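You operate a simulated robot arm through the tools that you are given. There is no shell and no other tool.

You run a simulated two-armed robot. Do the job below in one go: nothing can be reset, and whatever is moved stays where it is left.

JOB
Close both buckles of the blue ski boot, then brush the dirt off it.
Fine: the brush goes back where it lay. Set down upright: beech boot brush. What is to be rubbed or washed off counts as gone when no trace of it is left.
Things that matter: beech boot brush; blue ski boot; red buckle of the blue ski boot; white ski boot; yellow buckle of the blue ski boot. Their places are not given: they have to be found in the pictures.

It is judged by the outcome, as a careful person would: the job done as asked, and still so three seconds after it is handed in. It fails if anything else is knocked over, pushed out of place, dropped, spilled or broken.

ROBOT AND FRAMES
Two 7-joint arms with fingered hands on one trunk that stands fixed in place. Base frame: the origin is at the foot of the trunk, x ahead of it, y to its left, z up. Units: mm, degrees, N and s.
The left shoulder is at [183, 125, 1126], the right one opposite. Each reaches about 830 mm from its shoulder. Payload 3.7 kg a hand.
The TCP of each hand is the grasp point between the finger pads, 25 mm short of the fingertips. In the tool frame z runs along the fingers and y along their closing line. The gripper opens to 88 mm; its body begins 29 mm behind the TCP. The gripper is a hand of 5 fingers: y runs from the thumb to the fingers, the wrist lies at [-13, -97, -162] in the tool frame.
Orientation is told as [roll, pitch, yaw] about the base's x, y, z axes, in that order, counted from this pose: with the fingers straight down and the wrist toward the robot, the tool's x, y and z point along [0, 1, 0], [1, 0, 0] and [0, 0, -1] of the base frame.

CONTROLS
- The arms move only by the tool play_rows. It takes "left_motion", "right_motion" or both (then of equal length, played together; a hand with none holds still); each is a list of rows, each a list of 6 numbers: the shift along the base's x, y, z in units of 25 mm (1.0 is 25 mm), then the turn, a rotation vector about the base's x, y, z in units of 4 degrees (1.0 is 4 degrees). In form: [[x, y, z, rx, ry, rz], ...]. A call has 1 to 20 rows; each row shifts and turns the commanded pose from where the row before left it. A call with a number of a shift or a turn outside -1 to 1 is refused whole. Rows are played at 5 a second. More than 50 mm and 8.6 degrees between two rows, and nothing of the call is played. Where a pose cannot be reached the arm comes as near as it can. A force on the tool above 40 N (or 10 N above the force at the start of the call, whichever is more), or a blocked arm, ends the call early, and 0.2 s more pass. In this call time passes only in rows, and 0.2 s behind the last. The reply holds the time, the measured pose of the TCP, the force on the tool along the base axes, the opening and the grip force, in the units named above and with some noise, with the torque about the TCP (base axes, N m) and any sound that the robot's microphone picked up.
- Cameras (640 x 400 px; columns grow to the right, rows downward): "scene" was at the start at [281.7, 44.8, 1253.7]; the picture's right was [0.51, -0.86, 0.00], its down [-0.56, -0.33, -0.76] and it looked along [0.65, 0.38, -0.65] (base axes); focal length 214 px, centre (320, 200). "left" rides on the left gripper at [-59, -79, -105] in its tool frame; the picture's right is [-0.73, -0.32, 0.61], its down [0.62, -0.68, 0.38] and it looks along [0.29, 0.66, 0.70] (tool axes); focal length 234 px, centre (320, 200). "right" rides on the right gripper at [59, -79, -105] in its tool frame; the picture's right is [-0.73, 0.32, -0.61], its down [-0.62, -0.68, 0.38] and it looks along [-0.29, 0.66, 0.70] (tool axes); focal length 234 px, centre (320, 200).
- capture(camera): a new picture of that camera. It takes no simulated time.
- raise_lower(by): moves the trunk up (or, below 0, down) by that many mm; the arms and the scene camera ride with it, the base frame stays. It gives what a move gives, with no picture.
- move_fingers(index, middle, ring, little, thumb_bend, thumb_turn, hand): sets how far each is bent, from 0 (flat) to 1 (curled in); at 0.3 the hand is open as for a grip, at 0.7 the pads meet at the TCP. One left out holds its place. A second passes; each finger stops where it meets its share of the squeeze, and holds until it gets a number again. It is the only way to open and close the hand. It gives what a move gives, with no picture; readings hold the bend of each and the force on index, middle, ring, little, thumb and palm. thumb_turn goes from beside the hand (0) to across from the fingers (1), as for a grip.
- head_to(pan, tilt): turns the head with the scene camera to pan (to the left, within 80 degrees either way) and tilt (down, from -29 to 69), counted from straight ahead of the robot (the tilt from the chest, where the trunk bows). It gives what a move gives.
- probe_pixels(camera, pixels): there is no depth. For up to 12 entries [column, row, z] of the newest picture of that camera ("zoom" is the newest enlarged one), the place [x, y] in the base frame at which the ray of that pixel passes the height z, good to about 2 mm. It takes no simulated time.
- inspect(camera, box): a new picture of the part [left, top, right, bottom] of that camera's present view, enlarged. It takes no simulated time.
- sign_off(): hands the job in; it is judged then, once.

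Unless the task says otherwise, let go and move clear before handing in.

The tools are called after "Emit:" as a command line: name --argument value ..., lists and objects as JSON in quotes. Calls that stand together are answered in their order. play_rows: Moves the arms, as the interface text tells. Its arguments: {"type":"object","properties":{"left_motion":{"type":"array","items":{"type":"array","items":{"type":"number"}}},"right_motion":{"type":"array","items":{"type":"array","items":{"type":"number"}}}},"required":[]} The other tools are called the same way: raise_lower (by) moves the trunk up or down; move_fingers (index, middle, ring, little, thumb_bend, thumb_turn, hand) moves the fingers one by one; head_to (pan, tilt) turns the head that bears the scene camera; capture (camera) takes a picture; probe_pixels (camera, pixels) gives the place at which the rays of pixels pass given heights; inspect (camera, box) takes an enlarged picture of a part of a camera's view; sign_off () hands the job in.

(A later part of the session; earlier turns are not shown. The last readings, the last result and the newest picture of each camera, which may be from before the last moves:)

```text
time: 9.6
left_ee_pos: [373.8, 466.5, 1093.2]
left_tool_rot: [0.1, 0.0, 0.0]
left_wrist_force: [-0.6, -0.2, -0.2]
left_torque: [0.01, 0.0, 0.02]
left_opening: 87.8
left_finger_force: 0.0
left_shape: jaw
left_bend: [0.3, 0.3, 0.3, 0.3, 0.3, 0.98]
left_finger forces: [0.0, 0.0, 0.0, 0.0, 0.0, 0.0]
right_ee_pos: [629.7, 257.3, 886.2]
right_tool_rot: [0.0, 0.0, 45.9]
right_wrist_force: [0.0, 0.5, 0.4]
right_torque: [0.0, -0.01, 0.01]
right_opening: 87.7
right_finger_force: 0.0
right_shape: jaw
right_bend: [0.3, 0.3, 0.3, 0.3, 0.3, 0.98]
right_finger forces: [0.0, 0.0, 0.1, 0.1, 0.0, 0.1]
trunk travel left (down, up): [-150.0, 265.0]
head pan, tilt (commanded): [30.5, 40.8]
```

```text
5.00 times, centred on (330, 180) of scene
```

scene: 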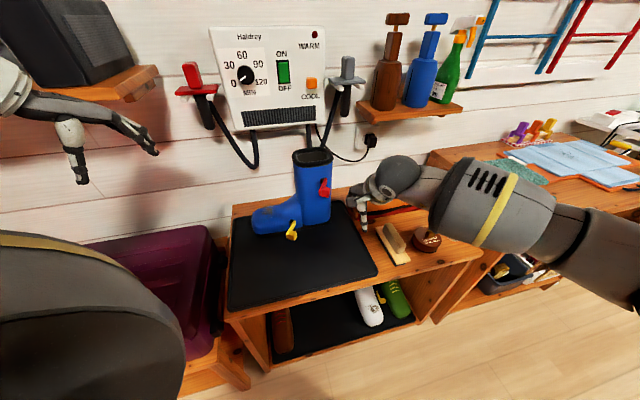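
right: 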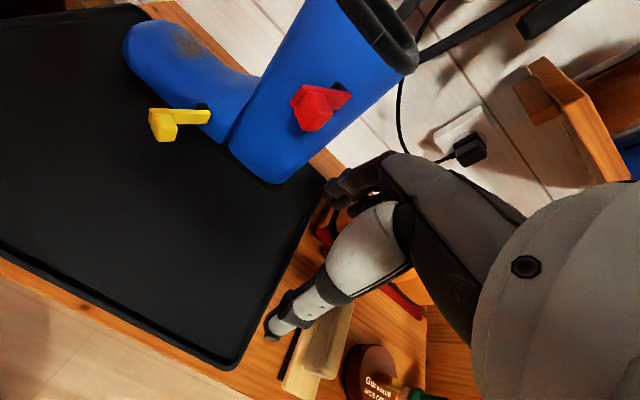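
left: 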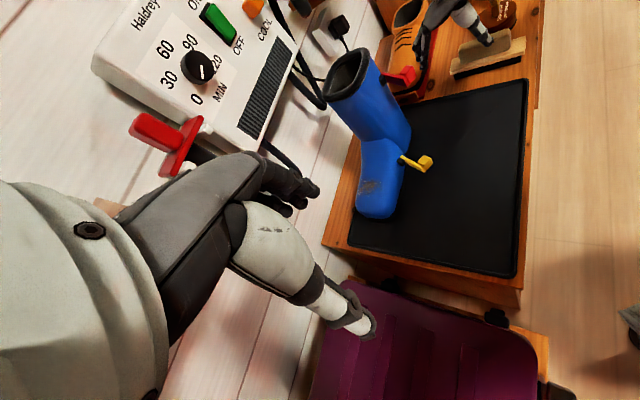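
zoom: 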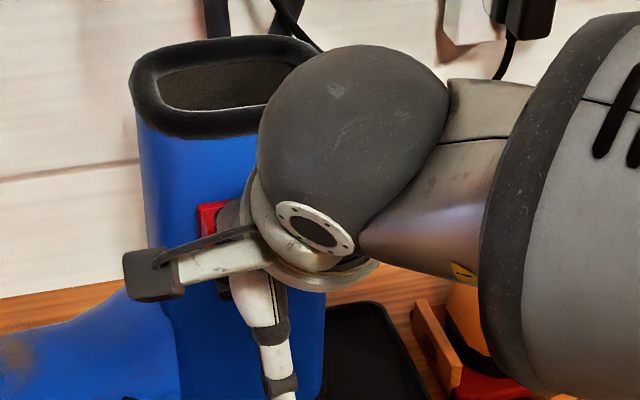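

The bar looks nearly flush; the index is now in front of the knob with a gap of about 10 mm. I press inward in small steps.

Emit:
play_rows --right_motion '[[0.11, 0.115, 0, 0, 0, 0], [0.11, 0.115, 0, 0, 0, 0], [0.11, 0.115, 0, 0, 0, 0], [0.08, 0.085, 0, 0, 0, 0]]'

Emit:
inspect --camera "left" --box '[360, 40, 424, 104]'

```text
time: 10.6
left_ee_pos: [373.1, 465.7, 1092.1]
left_tool_rot: [-0.1, 0.0, 0.0]
left_wrist_force: [-0.2, 0.0, 0.6]
left_torque: [0.0, 0.0, -0.03]
left_opening: 87.8
left_finger_force: 0.0
left_shape: jaw
left_bend: [0.3, 0.3, 0.3, 0.3, 0.3, 0.98]
left_finger forces: [0.0, 0.0, 0.1, 0.1, 0.0, 0.1]
right_ee_pos: [640.8, 267.3, 885.0]
right_tool_rot: [0.0, 0.0, 45.9]
right_wrist_force: [0.1, -0.2, 0.3]
right_torque: [0.02, 0.0, 0.01]
right_opening: 87.6
right_finger_force: 0.1
right_shape: jaw
right_bend: [0.3, 0.3, 0.3, 0.3, 0.3, 0.98]
right_finger forces: [0.0, 0.3, 0.0, 0.0, 0.0, 0.0]
trunk travel left (down, up): [-150.0, 265.0]
head pan, tilt (commanded): [30.5, 40.8]
```

```text
6.25 times, centred on (392, 72) of left
```

zoom: 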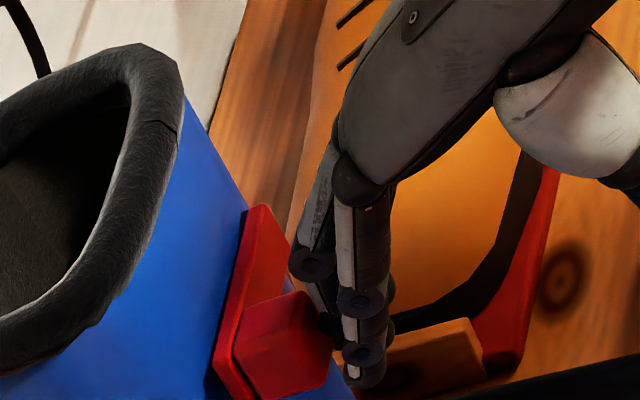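

The middle finger has just touched the knob (0.3 N). I press on in 3 mm steps and listen for a click.

Emit:
play_rows --right_motion '[[0.083, 0.086, 0, 0, 0, 0], [0.083, 0.086, 0, 0, 0, 0], [0.083, 0.086, 0, 0, 0, 0]]'

Emit:
inspect --camera "left" --box '[360, 40, 424, 104]'

```text
time: 11.4
left_ee_pos: [372.5, 466.2, 1092.6]
left_tool_rot: [0.0, 0.0, 0.0]
left_wrist_force: [0.0, -0.2, -0.1]
left_torque: [0.01, 0.01, -0.01]
left_opening: 87.5
left_finger_force: 0.1
left_shape: jaw
left_bend: [0.3, 0.3, 0.3, 0.3, 0.3, 0.98]
left_finger forces: [0.0, 0.0, 0.0, 0.1, 0.0, 0.0]
right_ee_pos: [647.0, 273.8, 885.4]
right_tool_rot: [0.0, -0.1, 45.9]
right_wrist_force: [-1.9, -3.7, 1.4]
right_torque: [0.05, -0.03, -0.06]
right_opening: 86.5
right_finger_force: 0.1
right_shape: jaw
right_bend: [0.3, 0.33, 0.3, 0.3, 0.3, 0.98]
right_finger forces: [0.0, 4.5, 0.0, 0.0, 0.0, 0.0]
trunk travel left (down, up): [-150.0, 265.0]
head pan, tilt (commanded): [30.5, 40.8]
```

```text
6.25 times, centred on (392, 72) of left
```

zoom: 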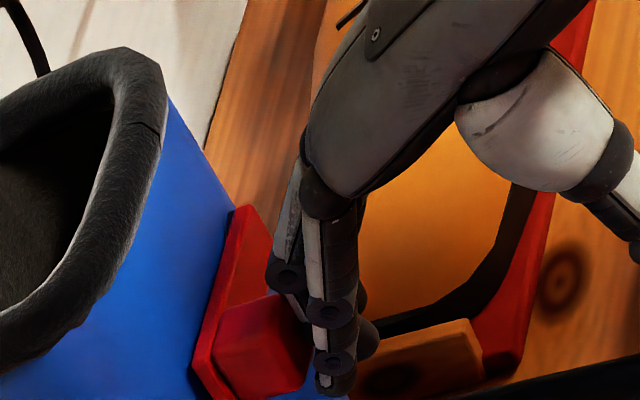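

At 4.5 N on the middle finger the boot itself moved a few millimetres and no click came. I back off to see whether it only leaned and to check the lever's gap.

Emit:
play_rows --right_motion '[[-0.1, -0.105, 0, 0, 0, 0], [-0.3, -0.315, 0, 0, 0, 0], [-0.3, -0.315, 0, 0, 0, 0]]'

Emit:
inspect --camera "left" --box '[360, 40, 424, 104]'

Emit:
inspect --camera "left" --box '[320, 40, 432, 225]'

Emit:
inspect --camera "scene" --box '[240, 140, 352, 240]'

Emit:
inspect --camera "right" --box '[200, 0, 440, 240]'

```text
time: 12.2
left_ee_pos: [373.8, 466.4, 1091.7]
left_tool_rot: [0.1, 0.0, 0.0]
left_wrist_force: [0.4, -0.3, 0.4]
left_torque: [-0.01, -0.02, -0.01]
left_opening: 87.5
left_finger_force: 0.1
left_shape: jaw
left_bend: [0.3, 0.3, 0.3, 0.3, 0.3, 0.98]
left_finger forces: [0.1, 0.0, 0.1, 0.1, 0.1, 0.0]
right_ee_pos: [628.5, 255.8, 885.6]
right_tool_rot: [-0.1, 0.1, 45.9]
right_wrist_force: [-1.0, 0.1, -0.5]
right_torque: [0.01, -0.02, 0.0]
right_opening: 87.4
right_finger_force: 0.1
right_shape: jaw
right_bend: [0.3, 0.3, 0.3, 0.3, 0.3, 0.98]
right_finger forces: [0.0, 0.0, 0.0, 0.0, 0.0, 0.0]
trunk travel left (down, up): [-150.0, 265.0]
head pan, tilt (commanded): [30.5, 40.8]
```

```text
6.25 times, centred on (392, 72) of left
```

zoom: 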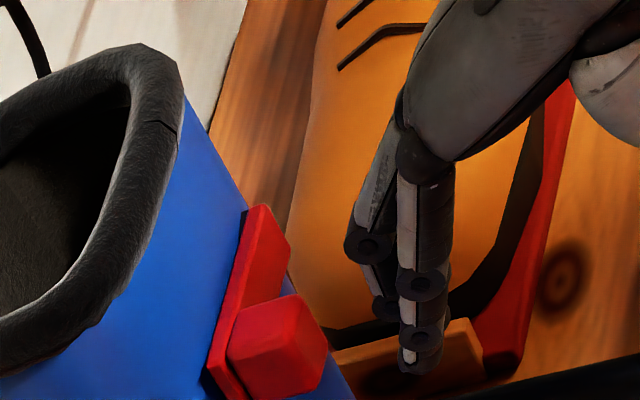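

```text
2.16 times, centred on (376, 132) of left
```

zoom: 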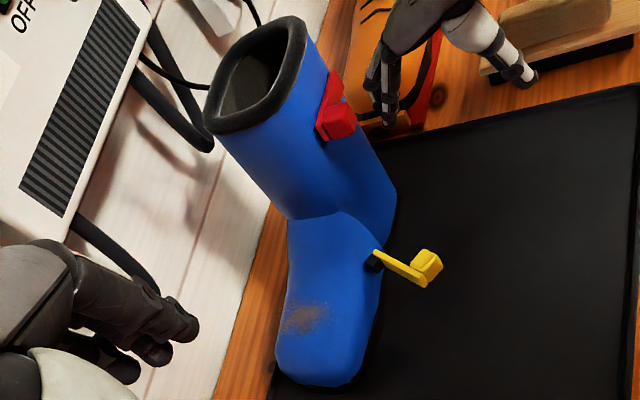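

```text
4.00 times, centred on (296, 190) of scene
```

zoom: 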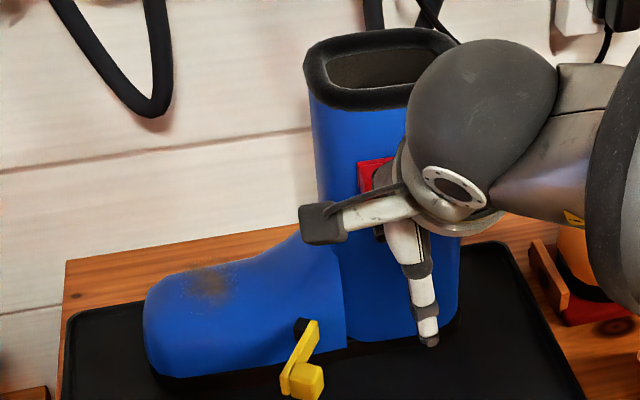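

```text
1.67 times, centred on (320, 120) of right
```

zoom: 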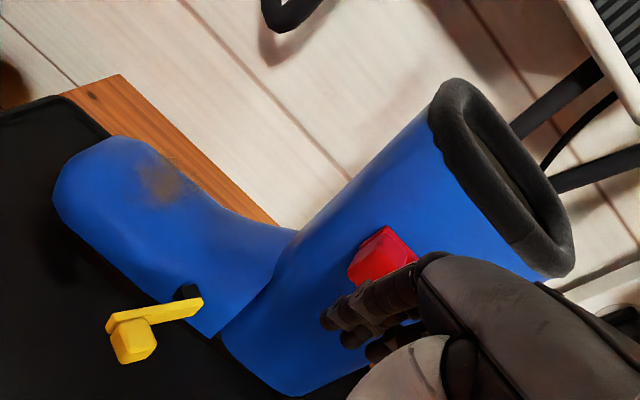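

The boot leaned but returned to its place, so the latch needs more force than the boot's weight allows without support. I measure the gap between the shaft's back and the wall to brace it there with the left hand.

Emit:
capture --camera "scene"

Emit:
capture --camera "right"

Emit:
probe_pixels --camera "scene" --pixels '[[232, 205.5, 690], [290, 195, 690], [293, 156, 925], [298, 151, 925], [330, 148, 925], [298, 166, 920], [300, 155, 925], [322, 152, 925]]'

Emit:
probe_pixels --camera "right" --pixels '[[384, 78, 925], [395, 50, 925], [452, 155, 925], [463, 140, 925], [440, 100, 925]]'

Emit:
inspect --camera "right" --box '[360, 30, 480, 180]'

```text
taken
```

scene: 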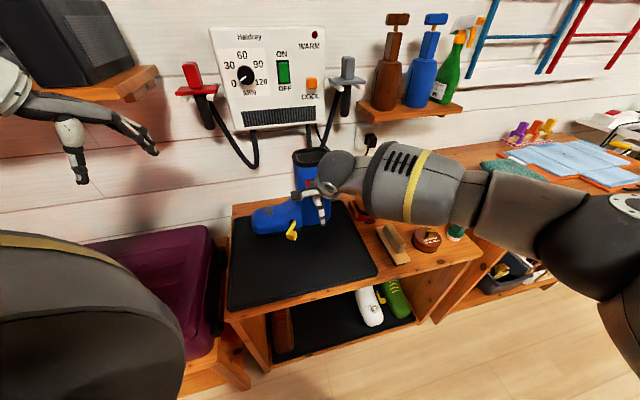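

```text
taken
```

right: 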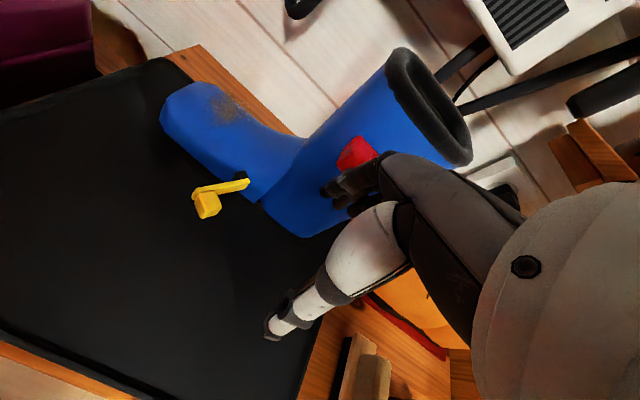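

```text
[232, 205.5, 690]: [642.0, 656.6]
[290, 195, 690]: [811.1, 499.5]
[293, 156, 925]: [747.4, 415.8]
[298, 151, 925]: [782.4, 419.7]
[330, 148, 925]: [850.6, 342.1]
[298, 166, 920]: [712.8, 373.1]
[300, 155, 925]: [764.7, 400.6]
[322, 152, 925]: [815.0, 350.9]
```

```text
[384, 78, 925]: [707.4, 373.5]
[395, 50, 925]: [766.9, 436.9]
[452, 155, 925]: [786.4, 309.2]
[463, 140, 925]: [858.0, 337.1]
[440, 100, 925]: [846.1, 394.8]
```

```text
2.67 times, centred on (420, 105) of right
```

zoom: 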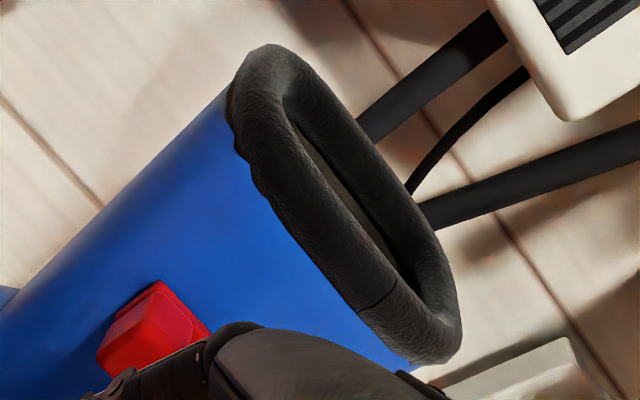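

The wall is about 90 mm behind the shaft, enough for fingers. I use the seam on the rim's collar, visible in all three views, to fix the rim height.

Emit:
probe_pixels --camera "scene" --pixels '[[321, 163.6, 920], [321, 163.6, 940], [321, 163.6, 960]]'

Emit:
probe_pixels --camera "right" --pixels '[[441.7, 141.3, 920], [441.7, 141.3, 940], [441.7, 141.3, 960]]'

Emit:
capture --camera "left"

Emit:
probe_pixels --camera "left" --pixels '[[368.8, 60.8, 920], [368.8, 60.8, 940], [368.8, 60.8, 960]]'

Emit:
inspect --camera "left" --box '[310, 35, 400, 110]'

Emit:
inspect --camera "scene" --box '[280, 135, 344, 185]'

```text
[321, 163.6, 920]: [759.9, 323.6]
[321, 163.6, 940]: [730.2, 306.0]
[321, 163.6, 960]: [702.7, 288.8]
```

```text
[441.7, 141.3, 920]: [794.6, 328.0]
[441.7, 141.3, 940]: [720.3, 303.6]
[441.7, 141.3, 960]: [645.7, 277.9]
```

```text
taken
```

left: 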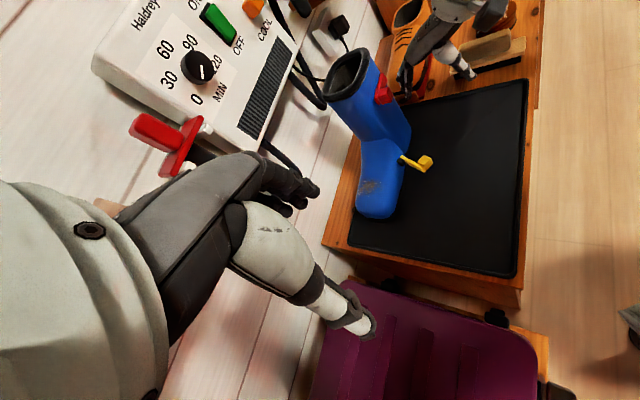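

```text
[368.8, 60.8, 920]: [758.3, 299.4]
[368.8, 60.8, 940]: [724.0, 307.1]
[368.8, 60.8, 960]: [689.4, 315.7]
```

```text
5.33 times, centred on (355, 72) of left
```

zoom: 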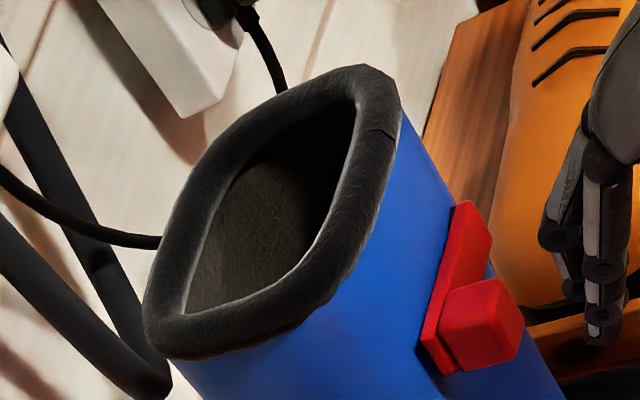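

```text
8.00 times, centred on (312, 160) of scene
```

zoom: 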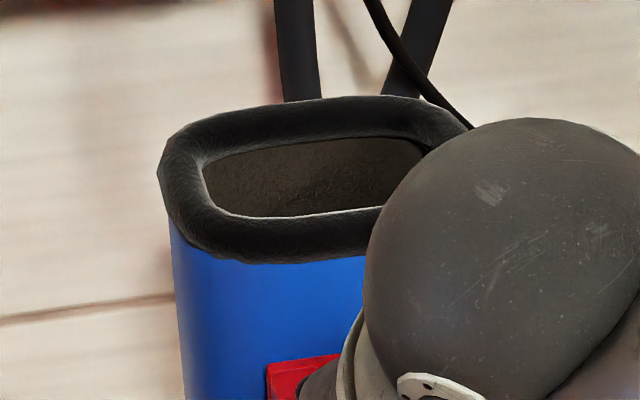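

The seam triangulates to (727,306,938), so the rim top is near z≈948. I probe the rim corners at that height.

Emit:
probe_pixels --camera "left" --pixels '[[322.2, 93, 945], [363.4, 47.2, 945], [370, 54, 940], [353, 95, 935], [330.4, 92, 945], [363, 56, 945], [361, 57, 945], [338, 72, 945]]'

Emit:
probe_pixels --camera "scene" --pixels '[[291.6, 156.25, 943], [299, 150, 945], [327, 147.5, 945], [297.5, 166.5, 935], [297, 156, 948], [300, 161.5, 948], [325.5, 152.5, 945]]'

```text
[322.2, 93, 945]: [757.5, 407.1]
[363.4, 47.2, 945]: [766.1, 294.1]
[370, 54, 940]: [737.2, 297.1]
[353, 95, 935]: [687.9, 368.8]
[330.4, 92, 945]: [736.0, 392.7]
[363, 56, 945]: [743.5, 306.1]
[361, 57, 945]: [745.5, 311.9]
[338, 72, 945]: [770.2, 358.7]
```

```text
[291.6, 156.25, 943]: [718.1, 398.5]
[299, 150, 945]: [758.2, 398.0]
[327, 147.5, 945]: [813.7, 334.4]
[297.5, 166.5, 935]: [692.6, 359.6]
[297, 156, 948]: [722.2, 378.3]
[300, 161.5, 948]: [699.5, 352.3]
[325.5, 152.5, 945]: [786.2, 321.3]
```

The rim spans roughly (690,364), (737,297), (758,402), (810,330) at z≈945, about 82 mm deep. I test the left hand in free space with the thumb swung beside the hand, so its fingers could brace the shaft from behind.

Emit:
move_fingers --hand "left" --thumb_turn 0 --thumb_bend 0

Emit:
capture --camera "left"

Emit:
inspect --camera "scene" --box '[0, 40, 200, 220]'

```text
time: 13.2
left_ee_pos: [372.8, 466.9, 1092.2]
left_tool_rot: [0.0, 0.0, 0.0]
left_wrist_force: [-0.2, 0.2, 0.6]
left_torque: [0.02, 0.05, -0.01]
left_opening: 129.8
left_finger_force: 0.1
left_shape: fingers
left_bend: [0.3, 0.3, 0.3, 0.3, 0.0, 0.0]
left_finger forces: [0.1, 0.1, 0.0, 0.0, 0.0, 0.1]
right_ee_pos: [629.3, 255.8, 885.3]
right_tool_rot: [0.0, 0.0, 45.9]
right_wrist_force: [0.1, 0.7, -0.8]
right_torque: [-0.01, 0.02, 0.0]
right_opening: 87.4
right_finger_force: 0.1
right_shape: jaw
right_bend: [0.3, 0.3, 0.3, 0.3, 0.3, 0.98]
right_finger forces: [0.0, 0.1, 0.0, 0.0, 0.0, 0.1]
trunk travel left (down, up): [-150.0, 265.0]
head pan, tilt (commanded): [30.5, 40.8]
```

```text
taken
```

left: 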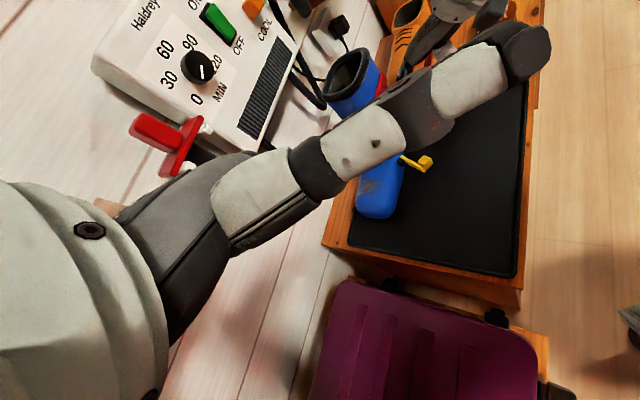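

```text
2.22 times, centred on (100, 130) of scene
```

zoom: 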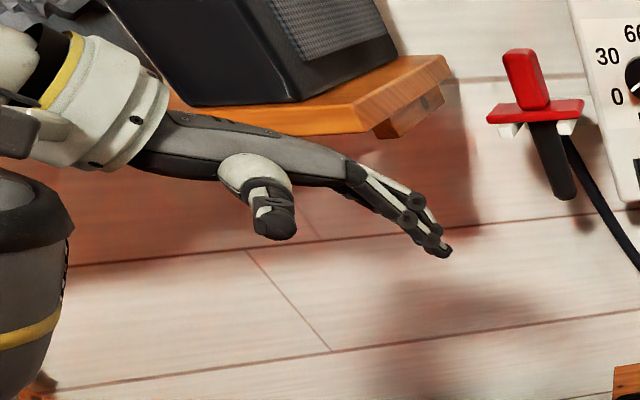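

With the thumb swung aside it sticks out sideways. A better brace is for the left hand to pinch the toe-side wall of the shaft rim, arriving from the toe side so the arms stay apart. I check where the wall dryer's lower corner is, so the left hand stays clear of it.

Emit:
inspect --camera "left" --box '[80, 0, 340, 200]'

Emit:
inspect --camera "scene" --box '[170, 20, 380, 175]'

Emit:
probe_pixels --camera "scene" --pixels '[[243, 130, 1050], [243, 130, 1150], [327, 122, 1050], [327, 122, 1150], [190, 66, 1150], [190, 66, 1250]]'

Emit:
probe_pixels --camera "left" --pixels '[[238, 150, 1050], [238, 150, 1150], [140, 122, 1050], [140, 122, 1150]]'

```text
2.00 times, centred on (210, 100) of left
```

zoom: 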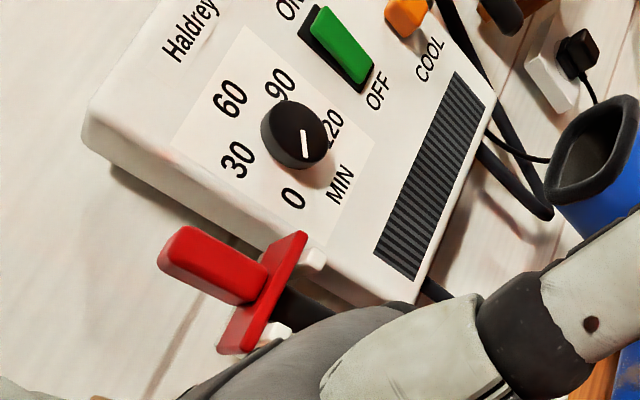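

```text
2.58 times, centred on (275, 98) of scene
```

zoom: 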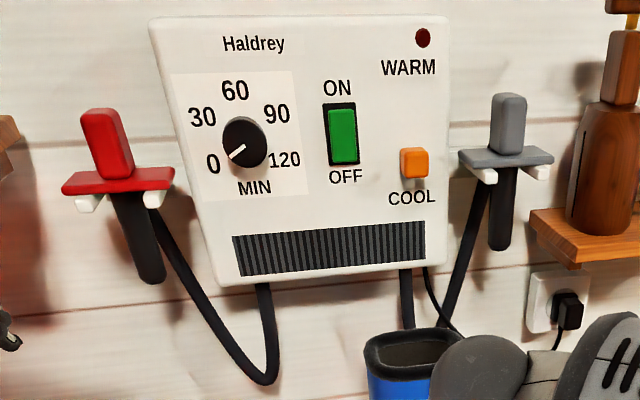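

```text
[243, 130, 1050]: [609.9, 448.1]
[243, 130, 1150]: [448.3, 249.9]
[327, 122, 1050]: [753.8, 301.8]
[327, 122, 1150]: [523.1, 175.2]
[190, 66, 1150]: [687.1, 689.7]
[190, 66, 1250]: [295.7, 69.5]
```

```text
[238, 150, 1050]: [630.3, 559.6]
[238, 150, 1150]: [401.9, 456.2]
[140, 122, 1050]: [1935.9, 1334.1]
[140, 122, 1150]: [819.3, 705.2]
```

I restore the left thumb opposite the fingers, curl ring and little out of the way, and bring the left hand over the boot from the toe side for a close look at the rim.

Emit:
move_fingers --hand "left" --thumb_turn 1 --thumb_bend 0.2 --index 0.25 --middle 0.25 --ring 1 --little 1

Emit:
play_rows --left_motion '[[0.85, -0.15, 0.1, 0, 0, -0.979], [0.85, -0.15, 0.1, 0, 0, -0.979], [0.85, -0.15, 0.0, 0, 0, -0.979], [0.85, -0.15, 0, 0, 0, -0.979], [0.85, -0.15, 0, 0, 0, -0.979], [0.85, -0.15, 0, 0, 0, -0.979], [0.85, -0.15, 0, 0, 0, -0.979], [0.85, -0.15, 0, 0, 0, -0.979], [0.85, -0.15, 0, 0, 0, -0.979], [0.85, -0.15, 0, 0, 0, -0.979]]'

Emit:
capture --camera "left"

Emit:
capture --camera "scene"

```text
time: 14.2
left_ee_pos: [374.3, 466.1, 1092.1]
left_tool_rot: [0.0, 0.0, 0.0]
left_wrist_force: [0.9, -0.3, -0.3]
left_torque: [0.04, -0.02, 0.0]
left_opening: 98.0
left_finger_force: 0.1
left_shape: fingers
left_bend: [0.25, 0.25, 1.0, 1.0, 0.2, 0.97]
left_finger forces: [0.1, 0.0, 0.0, 0.1, 0.1, 0.0]
right_ee_pos: [628.4, 255.5, 884.9]
right_tool_rot: [0.0, -0.1, 45.9]
right_wrist_force: [0.2, 0.0, 0.9]
right_torque: [-0.04, 0.0, 0.03]
right_opening: 87.6
right_finger_force: 0.1
right_shape: jaw
right_bend: [0.3, 0.3, 0.3, 0.3, 0.3, 0.98]
right_finger forces: [0.1, 0.0, 0.0, 0.0, 0.1, 0.2]
trunk travel left (down, up): [-150.0, 265.0]
head pan, tilt (commanded): [30.5, 40.8]
```

```text
time: 16.4
left_ee_pos: [586.3, 428.2, 1097.2]
left_tool_rot: [-0.1, 0.0, -39.2]
left_wrist_force: [-0.7, 0.4, 0.3]
left_torque: [-0.02, -0.01, -0.01]
left_opening: 98.0
left_finger_force: 0.1
left_shape: fingers
left_bend: [0.25, 0.25, 1.0, 1.0, 0.2, 0.97]
left_finger forces: [0.0, 0.1, 0.0, 0.0, 0.0, 0.0]
right_ee_pos: [629.3, 254.0, 884.5]
right_tool_rot: [0.1, 0.1, 45.8]
right_wrist_force: [0.1, -0.1, 0.1]
right_torque: [-0.01, -0.02, -0.02]
right_opening: 87.7
right_finger_force: 0.1
right_shape: jaw
right_bend: [0.3, 0.3, 0.3, 0.3, 0.3, 0.98]
right_finger forces: [0.1, 0.0, 0.0, 0.1, 0.0, 0.0]
trunk travel left (down, up): [-150.0, 265.0]
head pan, tilt (commanded): [30.5, 40.8]
```

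```text
taken
```

left: 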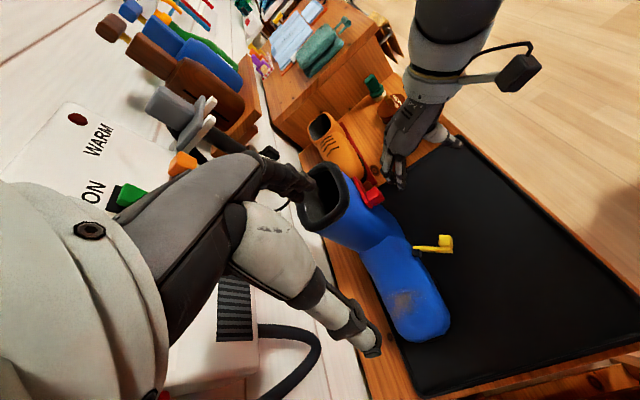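

```text
taken
```

scene: 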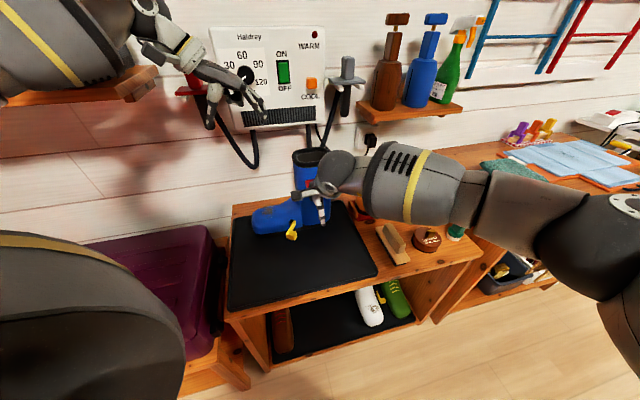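

The left hand is over the toe side and the arms are well apart. I enlarge the left view to measure the boot's heading and rim.

Emit:
inspect --camera "left" --box '[280, 140, 480, 360]'

Emit:
inspect --camera "left" --box '[290, 150, 390, 250]'

```text
1.82 times, centred on (380, 250) of left
```

zoom: 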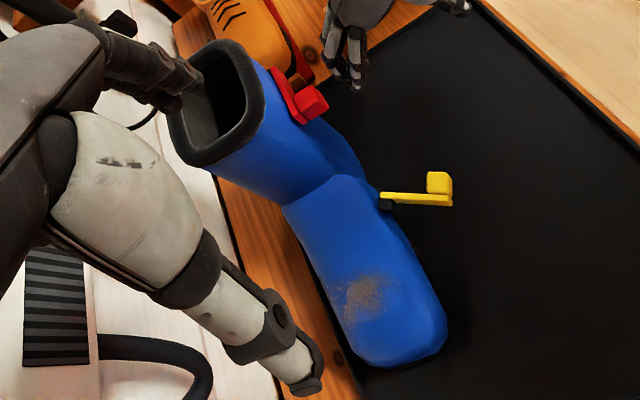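

```text
4.00 times, centred on (340, 200) of left
```

zoom: 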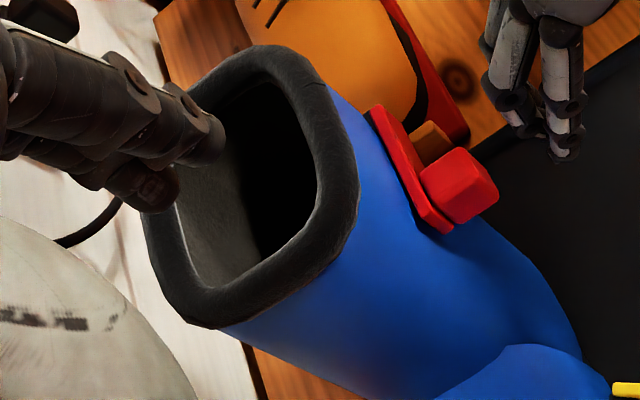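

Emit:
probe_pixels --camera "left" --pixels '[[308.75, 231.25, 940], [348, 210, 940], [340, 168.75, 940], [322.5, 161.75, 945], [311.25, 222.5, 948], [336.25, 207.5, 948], [331, 175, 948], [352.5, 177, 895], [366.25, 203.75, 895], [327, 233, 935]]'

Emit:
inspect --camera "left" --box '[340, 160, 400, 220]'

```text
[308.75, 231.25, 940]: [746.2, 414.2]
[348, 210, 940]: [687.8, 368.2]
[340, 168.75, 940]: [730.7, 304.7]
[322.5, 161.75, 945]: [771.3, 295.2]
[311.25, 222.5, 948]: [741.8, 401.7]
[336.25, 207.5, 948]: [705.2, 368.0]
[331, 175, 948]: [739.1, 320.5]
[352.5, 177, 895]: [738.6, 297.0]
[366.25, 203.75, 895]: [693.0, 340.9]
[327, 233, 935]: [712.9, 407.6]
```

```text
6.67 times, centred on (370, 190) of left
```

zoom: 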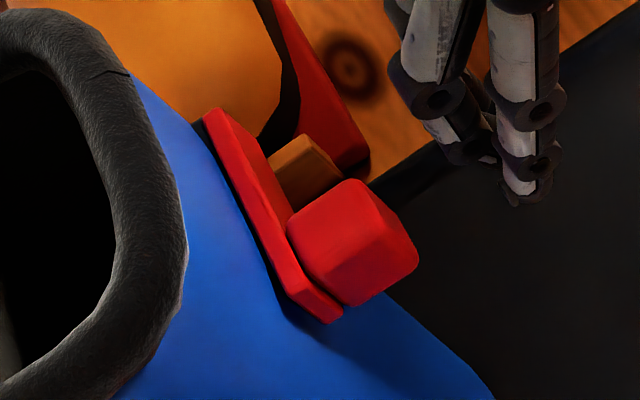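

The inner toe edge of the rim gives the boot's axes as n=(0.736,0.677), t=(−0.68,0.736); the pinch point on the toe-side wall is about (712,386). I move above it, fingertips still above the rim.

Emit:
play_rows --left_motion '[[0.838, -0.282, -0.4, 0, 0, -0.342], [0.838, -0.282, -0.4, 0, 0, -0.342], [0.838, -0.282, -0.4, 0, 0, -0.342], [0.838, -0.282, -0.5, 0, 0, -0.342], [0.838, -0.282, -0.5, 0, 0, -0.342], [0.838, -0.282, -0.5, 0, 0, -0.342]]'

Emit:
capture --camera "left"

Emit:
capture --camera "scene"

Emit:
inspect --camera "scene" --box '[230, 80, 370, 220]'

Emit:
capture --camera "right"

```text
time: 17.8
left_ee_pos: [710.9, 385.9, 1030.0]
left_tool_rot: [0.0, 0.0, -47.6]
left_wrist_force: [-0.4, 0.0, -0.5]
left_torque: [0.0, 0.0, -0.01]
left_opening: 97.8
left_finger_force: 0.0
left_shape: fingers
left_bend: [0.25, 0.25, 1.0, 1.0, 0.2, 0.97]
left_finger forces: [0.0, 0.1, 0.1, 0.0, 0.0, 0.0]
right_ee_pos: [629.8, 256.0, 884.5]
right_tool_rot: [0.0, 0.0, 45.9]
right_wrist_force: [1.0, -0.2, 0.2]
right_torque: [0.0, 0.0, -0.03]
right_opening: 87.6
right_finger_force: 0.3
right_shape: jaw
right_bend: [0.3, 0.3, 0.3, 0.3, 0.3, 0.98]
right_finger forces: [0.0, 0.0, 0.0, 0.0, 0.0, 0.0]
trunk travel left (down, up): [-150.0, 265.0]
head pan, tilt (commanded): [30.5, 40.8]
```

```text
taken
```

left: 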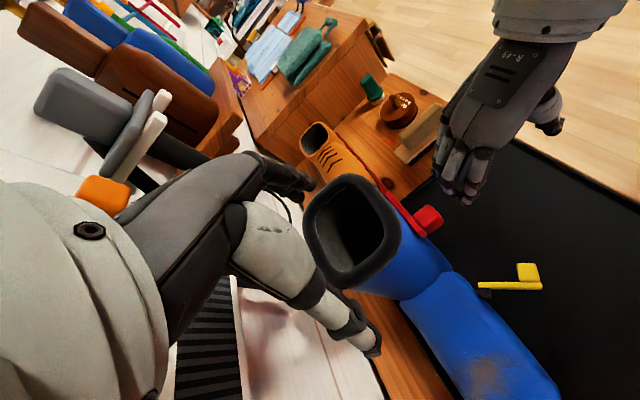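

```text
taken
```

scene: 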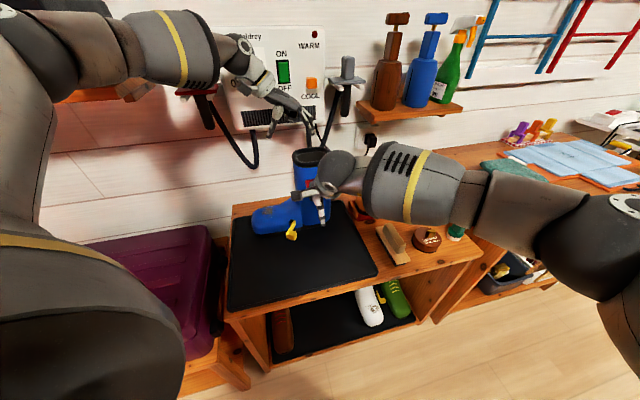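

```text
2.86 times, centred on (300, 150) of scene
```

zoom: 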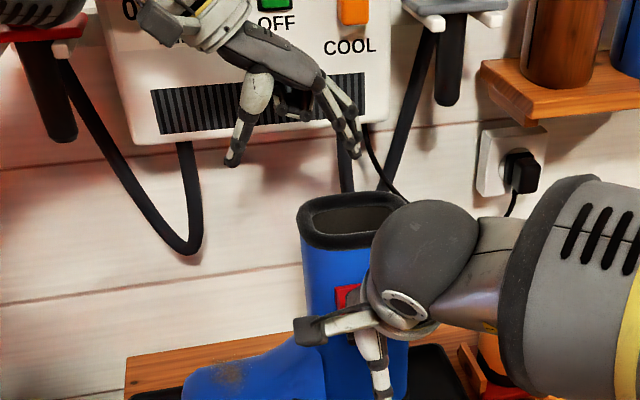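

```text
taken
```

right: 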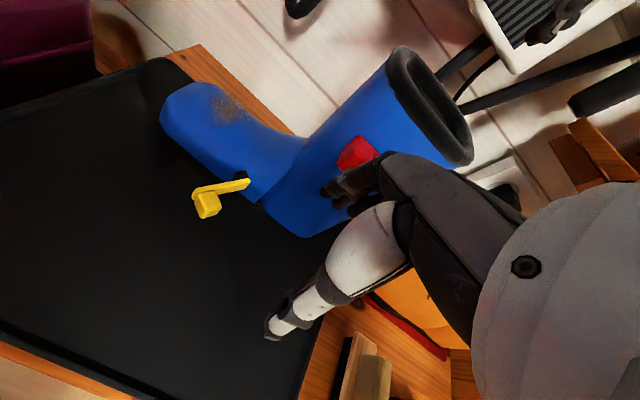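

The left hand hovers over the rim. I enlarge the rim in the left view to check where the toe-side wall and opening lie relative to my target.

Emit:
inspect --camera "left" --box '[260, 150, 440, 310]'

```text
2.50 times, centred on (350, 230) of left
```

zoom: 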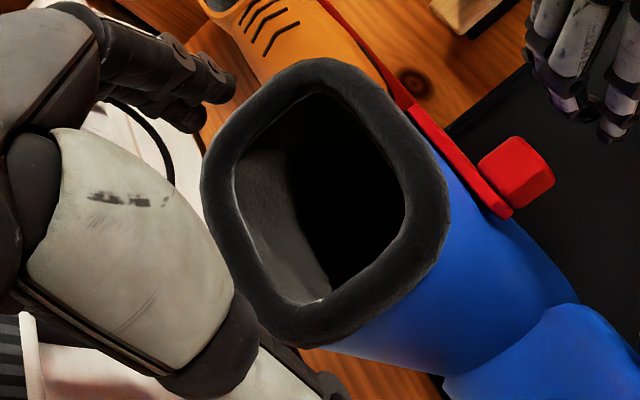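

Emit:
probe_pixels --camera "left" --pixels '[[342, 270, 948], [382.8, 236, 948], [356, 189.2, 948], [317.2, 216, 948], [340, 286, 943], [400, 242, 943], [368, 177, 943], [305.2, 214, 943], [362.4, 253, 948], [370, 265, 945]]'

```text
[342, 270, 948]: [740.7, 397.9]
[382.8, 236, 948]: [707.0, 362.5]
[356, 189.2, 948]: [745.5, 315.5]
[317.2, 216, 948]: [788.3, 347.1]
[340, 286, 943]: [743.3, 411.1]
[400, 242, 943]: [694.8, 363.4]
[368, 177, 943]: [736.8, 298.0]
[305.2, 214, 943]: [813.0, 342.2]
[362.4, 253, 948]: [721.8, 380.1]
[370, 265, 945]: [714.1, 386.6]
```

The pinch spot checks out: fingers will enter near the opening's centre with about 7 mm margins. I lower the left hand onto the toe-side wall.

Emit:
play_rows --left_motion '[[0.02, 0.0, -0.6, 0, 0, 0], [0, 0.0, -0.6, 0, 0, 0], [0, 0, -0.6, 0, 0, 0], [0, 0, -0.6, 0, 0, 0], [0, 0, -0.6, 0, 0, 0], [0, 0, -0.4, 0, 0, 0], [0, 0, -0.3, 0, 0, 0]]'

Emit:
capture --camera "left"

Emit:
inspect --camera "scene" --box '[230, 100, 350, 220]'

Emit:
inspect --camera "right" --box '[280, 0, 520, 200]'

```text
time: 19.4
left_ee_pos: [710.7, 386.5, 935.8]
left_tool_rot: [0.0, 0.0, -47.4]
left_wrist_force: [0.4, -0.4, 0.0]
left_torque: [0.02, 0.03, 0.0]
left_opening: 98.1
left_finger_force: 0.1
left_shape: fingers
left_bend: [0.25, 0.25, 1.0, 1.0, 0.2, 0.97]
left_finger forces: [0.0, 0.0, 0.1, 0.0, 0.0, 0.0]
right_ee_pos: [629.7, 256.3, 884.6]
right_tool_rot: [-0.1, 0.1, 46.0]
right_wrist_force: [0.0, 0.7, 0.3]
right_torque: [-0.02, 0.01, 0.03]
right_opening: 87.6
right_finger_force: 0.0
right_shape: jaw
right_bend: [0.3, 0.3, 0.3, 0.3, 0.3, 0.98]
right_finger forces: [0.1, 0.0, 0.0, 0.0, 0.1, 0.1]
trunk travel left (down, up): [-150.0, 265.0]
head pan, tilt (commanded): [30.5, 40.8]
```

```text
taken
```

left: 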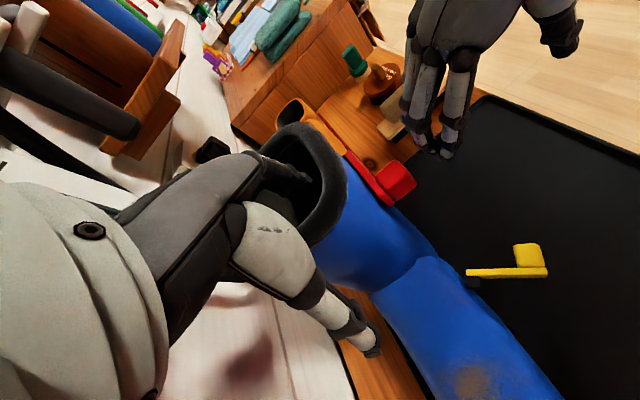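

```text
3.33 times, centred on (290, 160) of scene
```

zoom: 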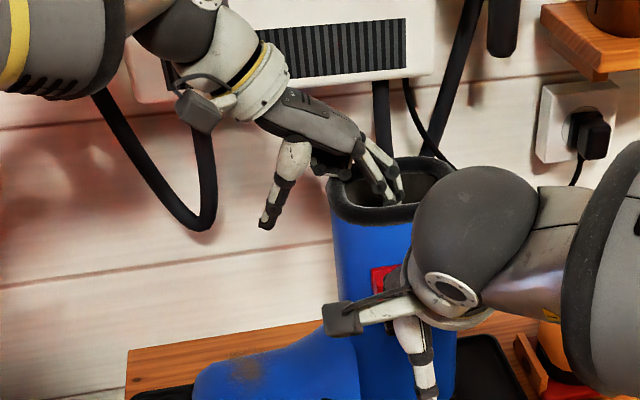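

```text
2.00 times, centred on (400, 100) of right
```

zoom: 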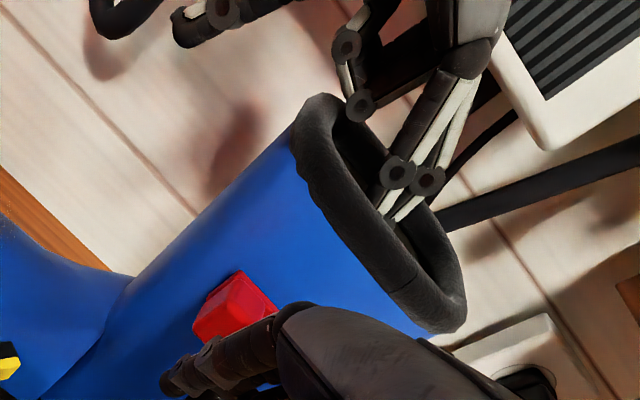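

Index and middle are inside the opening and the thumb is outside, with no contact force. I close the pinch in stages.

Emit:
move_fingers --hand "left" --index 0.5 --middle 0.5 --thumb_bend 0.5

Emit:
inspect --camera "scene" --box '[230, 100, 350, 220]'

Emit:
inspect --camera "left" --box '[230, 110, 430, 360]'

```text
time: 20.4
left_ee_pos: [711.3, 387.5, 936.8]
left_tool_rot: [0.1, 0.0, -47.5]
left_wrist_force: [-0.8, 0.4, 0.1]
left_torque: [0.02, 0.01, -0.01]
left_opening: 41.9
left_finger_force: 0.0
left_shape: fingers
left_bend: [0.5, 0.5, 1.0, 1.0, 0.5, 1.0]
left_finger forces: [0.0, 0.0, 0.1, 0.0, 0.0, 0.1]
right_ee_pos: [629.3, 255.7, 884.2]
right_tool_rot: [0.0, 0.0, 45.9]
right_wrist_force: [1.1, -0.2, 0.2]
right_torque: [0.06, 0.0, -0.04]
right_opening: 87.4
right_finger_force: 0.0
right_shape: jaw
right_bend: [0.3, 0.3, 0.3, 0.3, 0.3, 0.98]
right_finger forces: [0.1, 0.0, 0.1, 0.1, 0.1, 0.1]
trunk travel left (down, up): [-150.0, 265.0]
head pan, tilt (commanded): [30.5, 40.8]
```

```text
3.33 times, centred on (290, 160) of scene
```

zoom: 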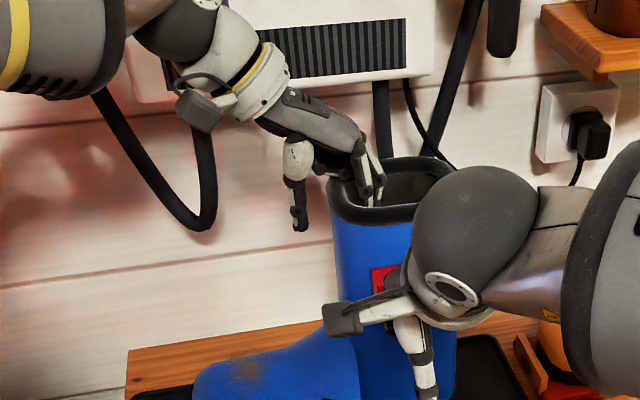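

```text
1.60 times, centred on (330, 235) of left
```

zoom: 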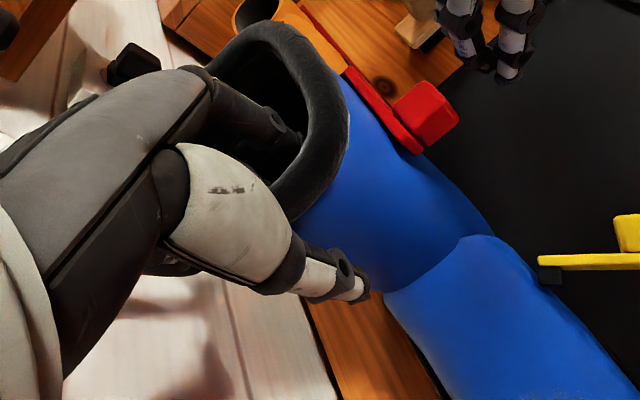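

No contact yet at a 42 mm gap; I close further.

Emit:
move_fingers --hand "left" --index 0.58 --middle 0.58 --thumb_bend 0.58

Emit:
inspect --camera "scene" --box '[230, 100, 350, 220]'

```text
time: 21.4
left_ee_pos: [710.0, 386.0, 936.4]
left_tool_rot: [0.0, 0.0, -47.5]
left_wrist_force: [-0.1, 0.0, -0.2]
left_torque: [-0.02, -0.02, 0.0]
left_opening: 26.4
left_finger_force: 0.0
left_shape: fingers
left_bend: [0.57, 0.57, 1.0, 1.0, 0.57, 1.0]
left_finger forces: [0.1, 0.0, 0.1, 0.0, 0.0, 0.1]
right_ee_pos: [629.4, 256.6, 885.6]
right_tool_rot: [-0.1, -0.1, 45.9]
right_wrist_force: [-0.1, 0.5, 0.0]
right_torque: [0.03, 0.02, 0.0]
right_opening: 87.8
right_finger_force: 0.1
right_shape: jaw
right_bend: [0.3, 0.3, 0.3, 0.3, 0.3, 0.98]
right_finger forces: [0.0, 0.1, 0.1, 0.1, 0.0, 0.0]
trunk travel left (down, up): [-150.0, 265.0]
head pan, tilt (commanded): [30.5, 40.8]
```

```text
3.33 times, centred on (290, 160) of scene
```

zoom: 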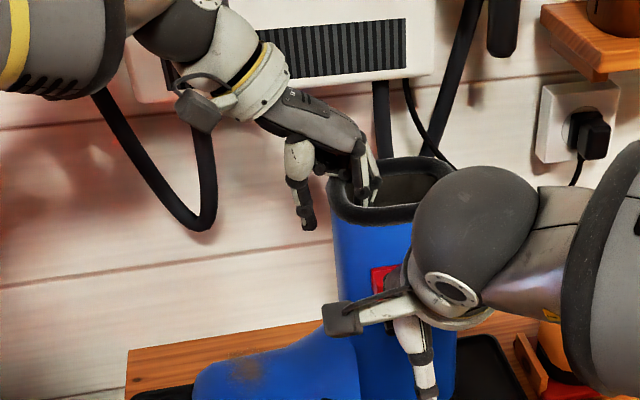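

Emit:
move_fingers --hand "left" --index 0.64 --middle 0.64 --thumb_bend 0.66

Emit:
inspect --camera "scene" --box '[270, 110, 340, 180]'

Emit:
inspect --camera "left" --box '[230, 110, 430, 360]'

```text
time: 22.4
left_ee_pos: [712.1, 385.3, 936.9]
left_tool_rot: [0.0, 0.0, -47.6]
left_wrist_force: [2.6, -2.0, 0.0]
left_torque: [-0.04, -0.05, -0.04]
left_opening: 12.1
left_finger_force: 1.1
left_shape: fingers
left_bend: [0.61, 0.62, 1.0, 1.0, 0.66, 1.0]
left_finger forces: [1.9, 1.6, 0.0, 0.0, 0.1, 0.0]
right_ee_pos: [629.1, 256.1, 885.3]
right_tool_rot: [-0.1, 0.0, 46.0]
right_wrist_force: [-0.1, 1.0, -0.1]
right_torque: [-0.01, 0.01, -0.01]
right_opening: 87.6
right_finger_force: 0.0
right_shape: jaw
right_bend: [0.3, 0.3, 0.3, 0.3, 0.3, 0.98]
right_finger forces: [0.0, 0.0, 0.0, 0.0, 0.0, 0.0]
trunk travel left (down, up): [-150.0, 265.0]
head pan, tilt (commanded): [30.5, 40.8]
```

```text
5.71 times, centred on (305, 145) of scene
```

zoom: 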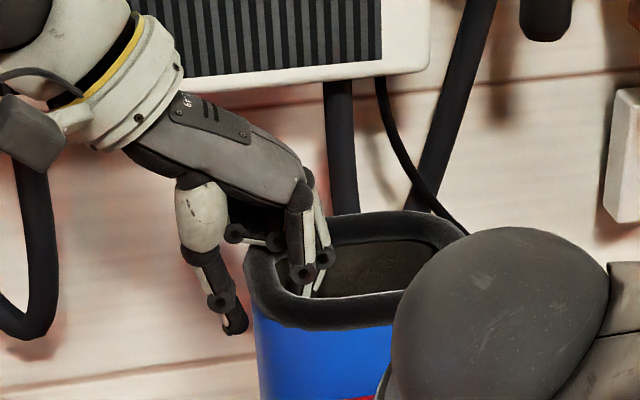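

```text
1.60 times, centred on (330, 235) of left
```

zoom: 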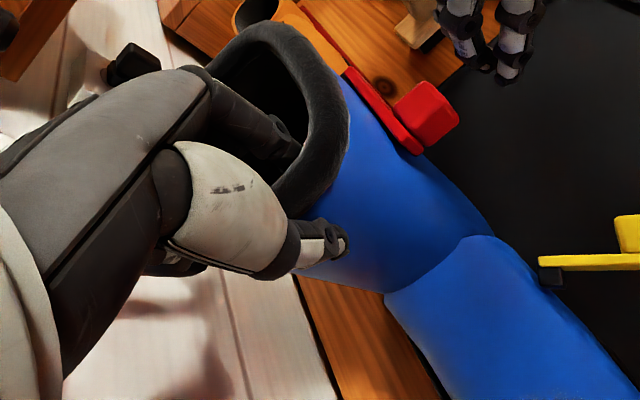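

Fingers touch the inside (≈1.8 N each), while the thumb still has a small gap; I close the thumb onto the wall.

Emit:
move_fingers --hand "left" --thumb_bend 0.74

Emit:
inspect --camera "scene" --box '[270, 110, 340, 180]'

```text
time: 23.4
left_ee_pos: [711.4, 386.5, 936.7]
left_tool_rot: [0.0, 0.1, -47.5]
left_wrist_force: [0.9, -0.9, -0.3]
left_torque: [0.0, -0.03, -0.02]
left_opening: 6.5
left_finger_force: 3.4
left_shape: fingers
left_bend: [0.61, 0.62, 1.0, 1.0, 0.72, 1.0]
left_finger forces: [2.0, 1.7, 0.0, 0.0, 2.7, 0.0]
right_ee_pos: [628.8, 254.9, 885.1]
right_tool_rot: [0.0, 0.0, 45.9]
right_wrist_force: [0.0, 0.1, -0.1]
right_torque: [0.04, 0.04, -0.02]
right_opening: 87.5
right_finger_force: 0.0
right_shape: jaw
right_bend: [0.3, 0.3, 0.3, 0.3, 0.3, 0.98]
right_finger forces: [0.1, 0.1, 0.0, 0.0, 0.0, 0.0]
trunk travel left (down, up): [-150.0, 265.0]
head pan, tilt (commanded): [30.5, 40.8]
```

```text
5.71 times, centred on (305, 145) of scene
```

zoom: 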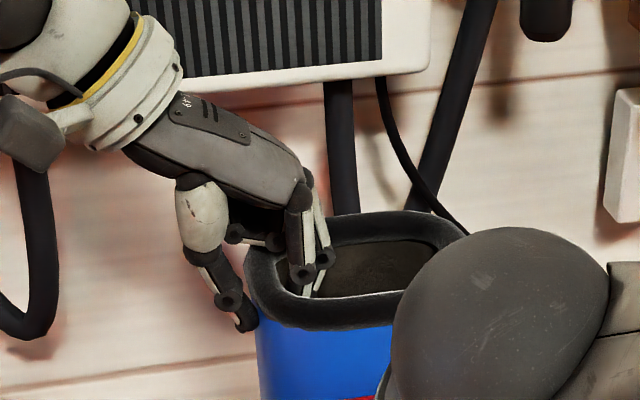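

The thumb now touches too. I firm up the pinch to hold the boot securely.

Emit:
move_fingers --hand "left" --index 0.76 --middle 0.76 --thumb_bend 0.88

Emit:
inspect --camera "scene" --box '[240, 110, 352, 240]'

```text
time: 24.4
left_ee_pos: [712.4, 386.1, 935.7]
left_tool_rot: [-0.2, 0.1, -47.5]
left_wrist_force: [3.6, -2.6, -0.3]
left_torque: [-0.04, -0.09, -0.06]
left_opening: 4.0
left_finger_force: 18.2
left_shape: fingers
left_bend: [0.71, 0.62, 1.0, 1.0, 0.73, 1.0]
left_finger forces: [10.1, 10.6, 0.1, 0.0, 16.7, 0.1]
right_ee_pos: [629.7, 254.8, 884.5]
right_tool_rot: [0.1, 0.1, 45.9]
right_wrist_force: [0.0, 0.1, 0.2]
right_torque: [0.01, -0.01, 0.04]
right_opening: 87.8
right_finger_force: 0.0
right_shape: jaw
right_bend: [0.3, 0.3, 0.3, 0.3, 0.3, 0.98]
right_finger forces: [0.0, 0.0, 0.0, 0.1, 0.1, 0.0]
trunk travel left (down, up): [-150.0, 265.0]
head pan, tilt (commanded): [30.5, 40.8]
```

```text
3.08 times, centred on (296, 175) of scene
```

zoom: 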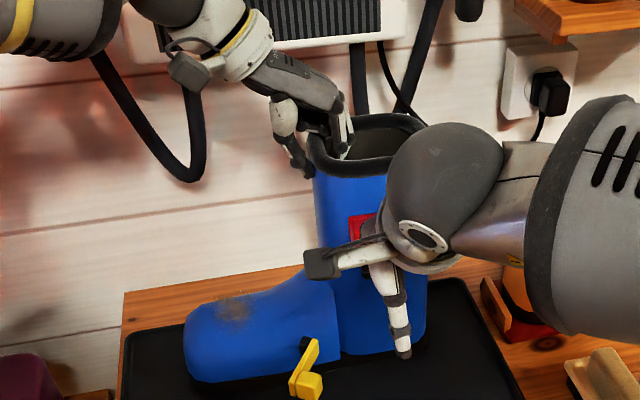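

The boot is held by about 17 N of pinch and has not shifted. I centre the right index and middle on the red knob and press in again.

Emit:
play_rows --right_motion '[[0.19, -0.2, 0, 0, 0, 0], [0.12, 0.11, 0, 0, 0, 0], [0.12, 0.11, 0, 0, 0, 0], [0.12, 0.11, 0, 0, 0, 0], [0.1, 0.092, 0, 0, 0, 0], [0.07, 0.065, 0, 0, 0, 0], [0.07, 0.065, 0, 0, 0, 0]]'

Emit:
inspect --camera "left" --box '[330, 110, 450, 230]'

```text
time: 26.0
left_ee_pos: [712.2, 386.8, 936.3]
left_tool_rot: [0.0, 0.0, -47.5]
left_wrist_force: [2.1, -1.4, 0.2]
left_torque: [-0.02, -0.06, -0.05]
left_opening: 3.8
left_finger_force: 18.9
left_shape: fingers
left_bend: [0.71, 0.62, 1.0, 1.0, 0.73, 1.0]
left_finger forces: [9.6, 10.1, 0.1, 0.0, 16.8, 0.1]
right_ee_pos: [648.3, 265.5, 885.2]
right_tool_rot: [-0.1, 0.1, 45.9]
right_wrist_force: [-0.2, 0.6, -0.6]
right_torque: [-0.01, -0.02, 0.01]
right_opening: 87.4
right_finger_force: 0.0
right_shape: jaw
right_bend: [0.3, 0.3, 0.3, 0.3, 0.3, 0.98]
right_finger forces: [0.0, 0.1, 0.1, 0.0, 0.1, 0.1]
trunk travel left (down, up): [-150.0, 265.0]
head pan, tilt (commanded): [30.5, 40.8]
```

```text
3.33 times, centred on (390, 170) of left
```

zoom: 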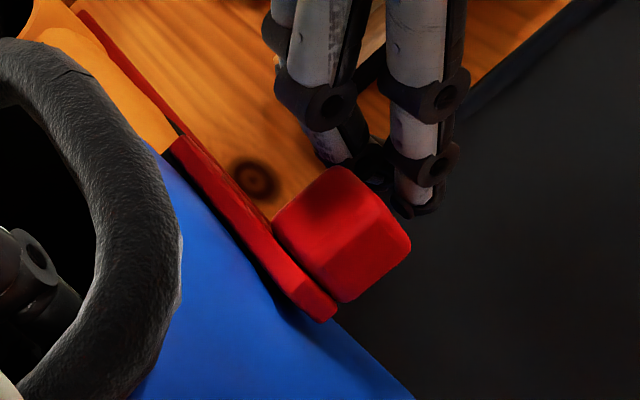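

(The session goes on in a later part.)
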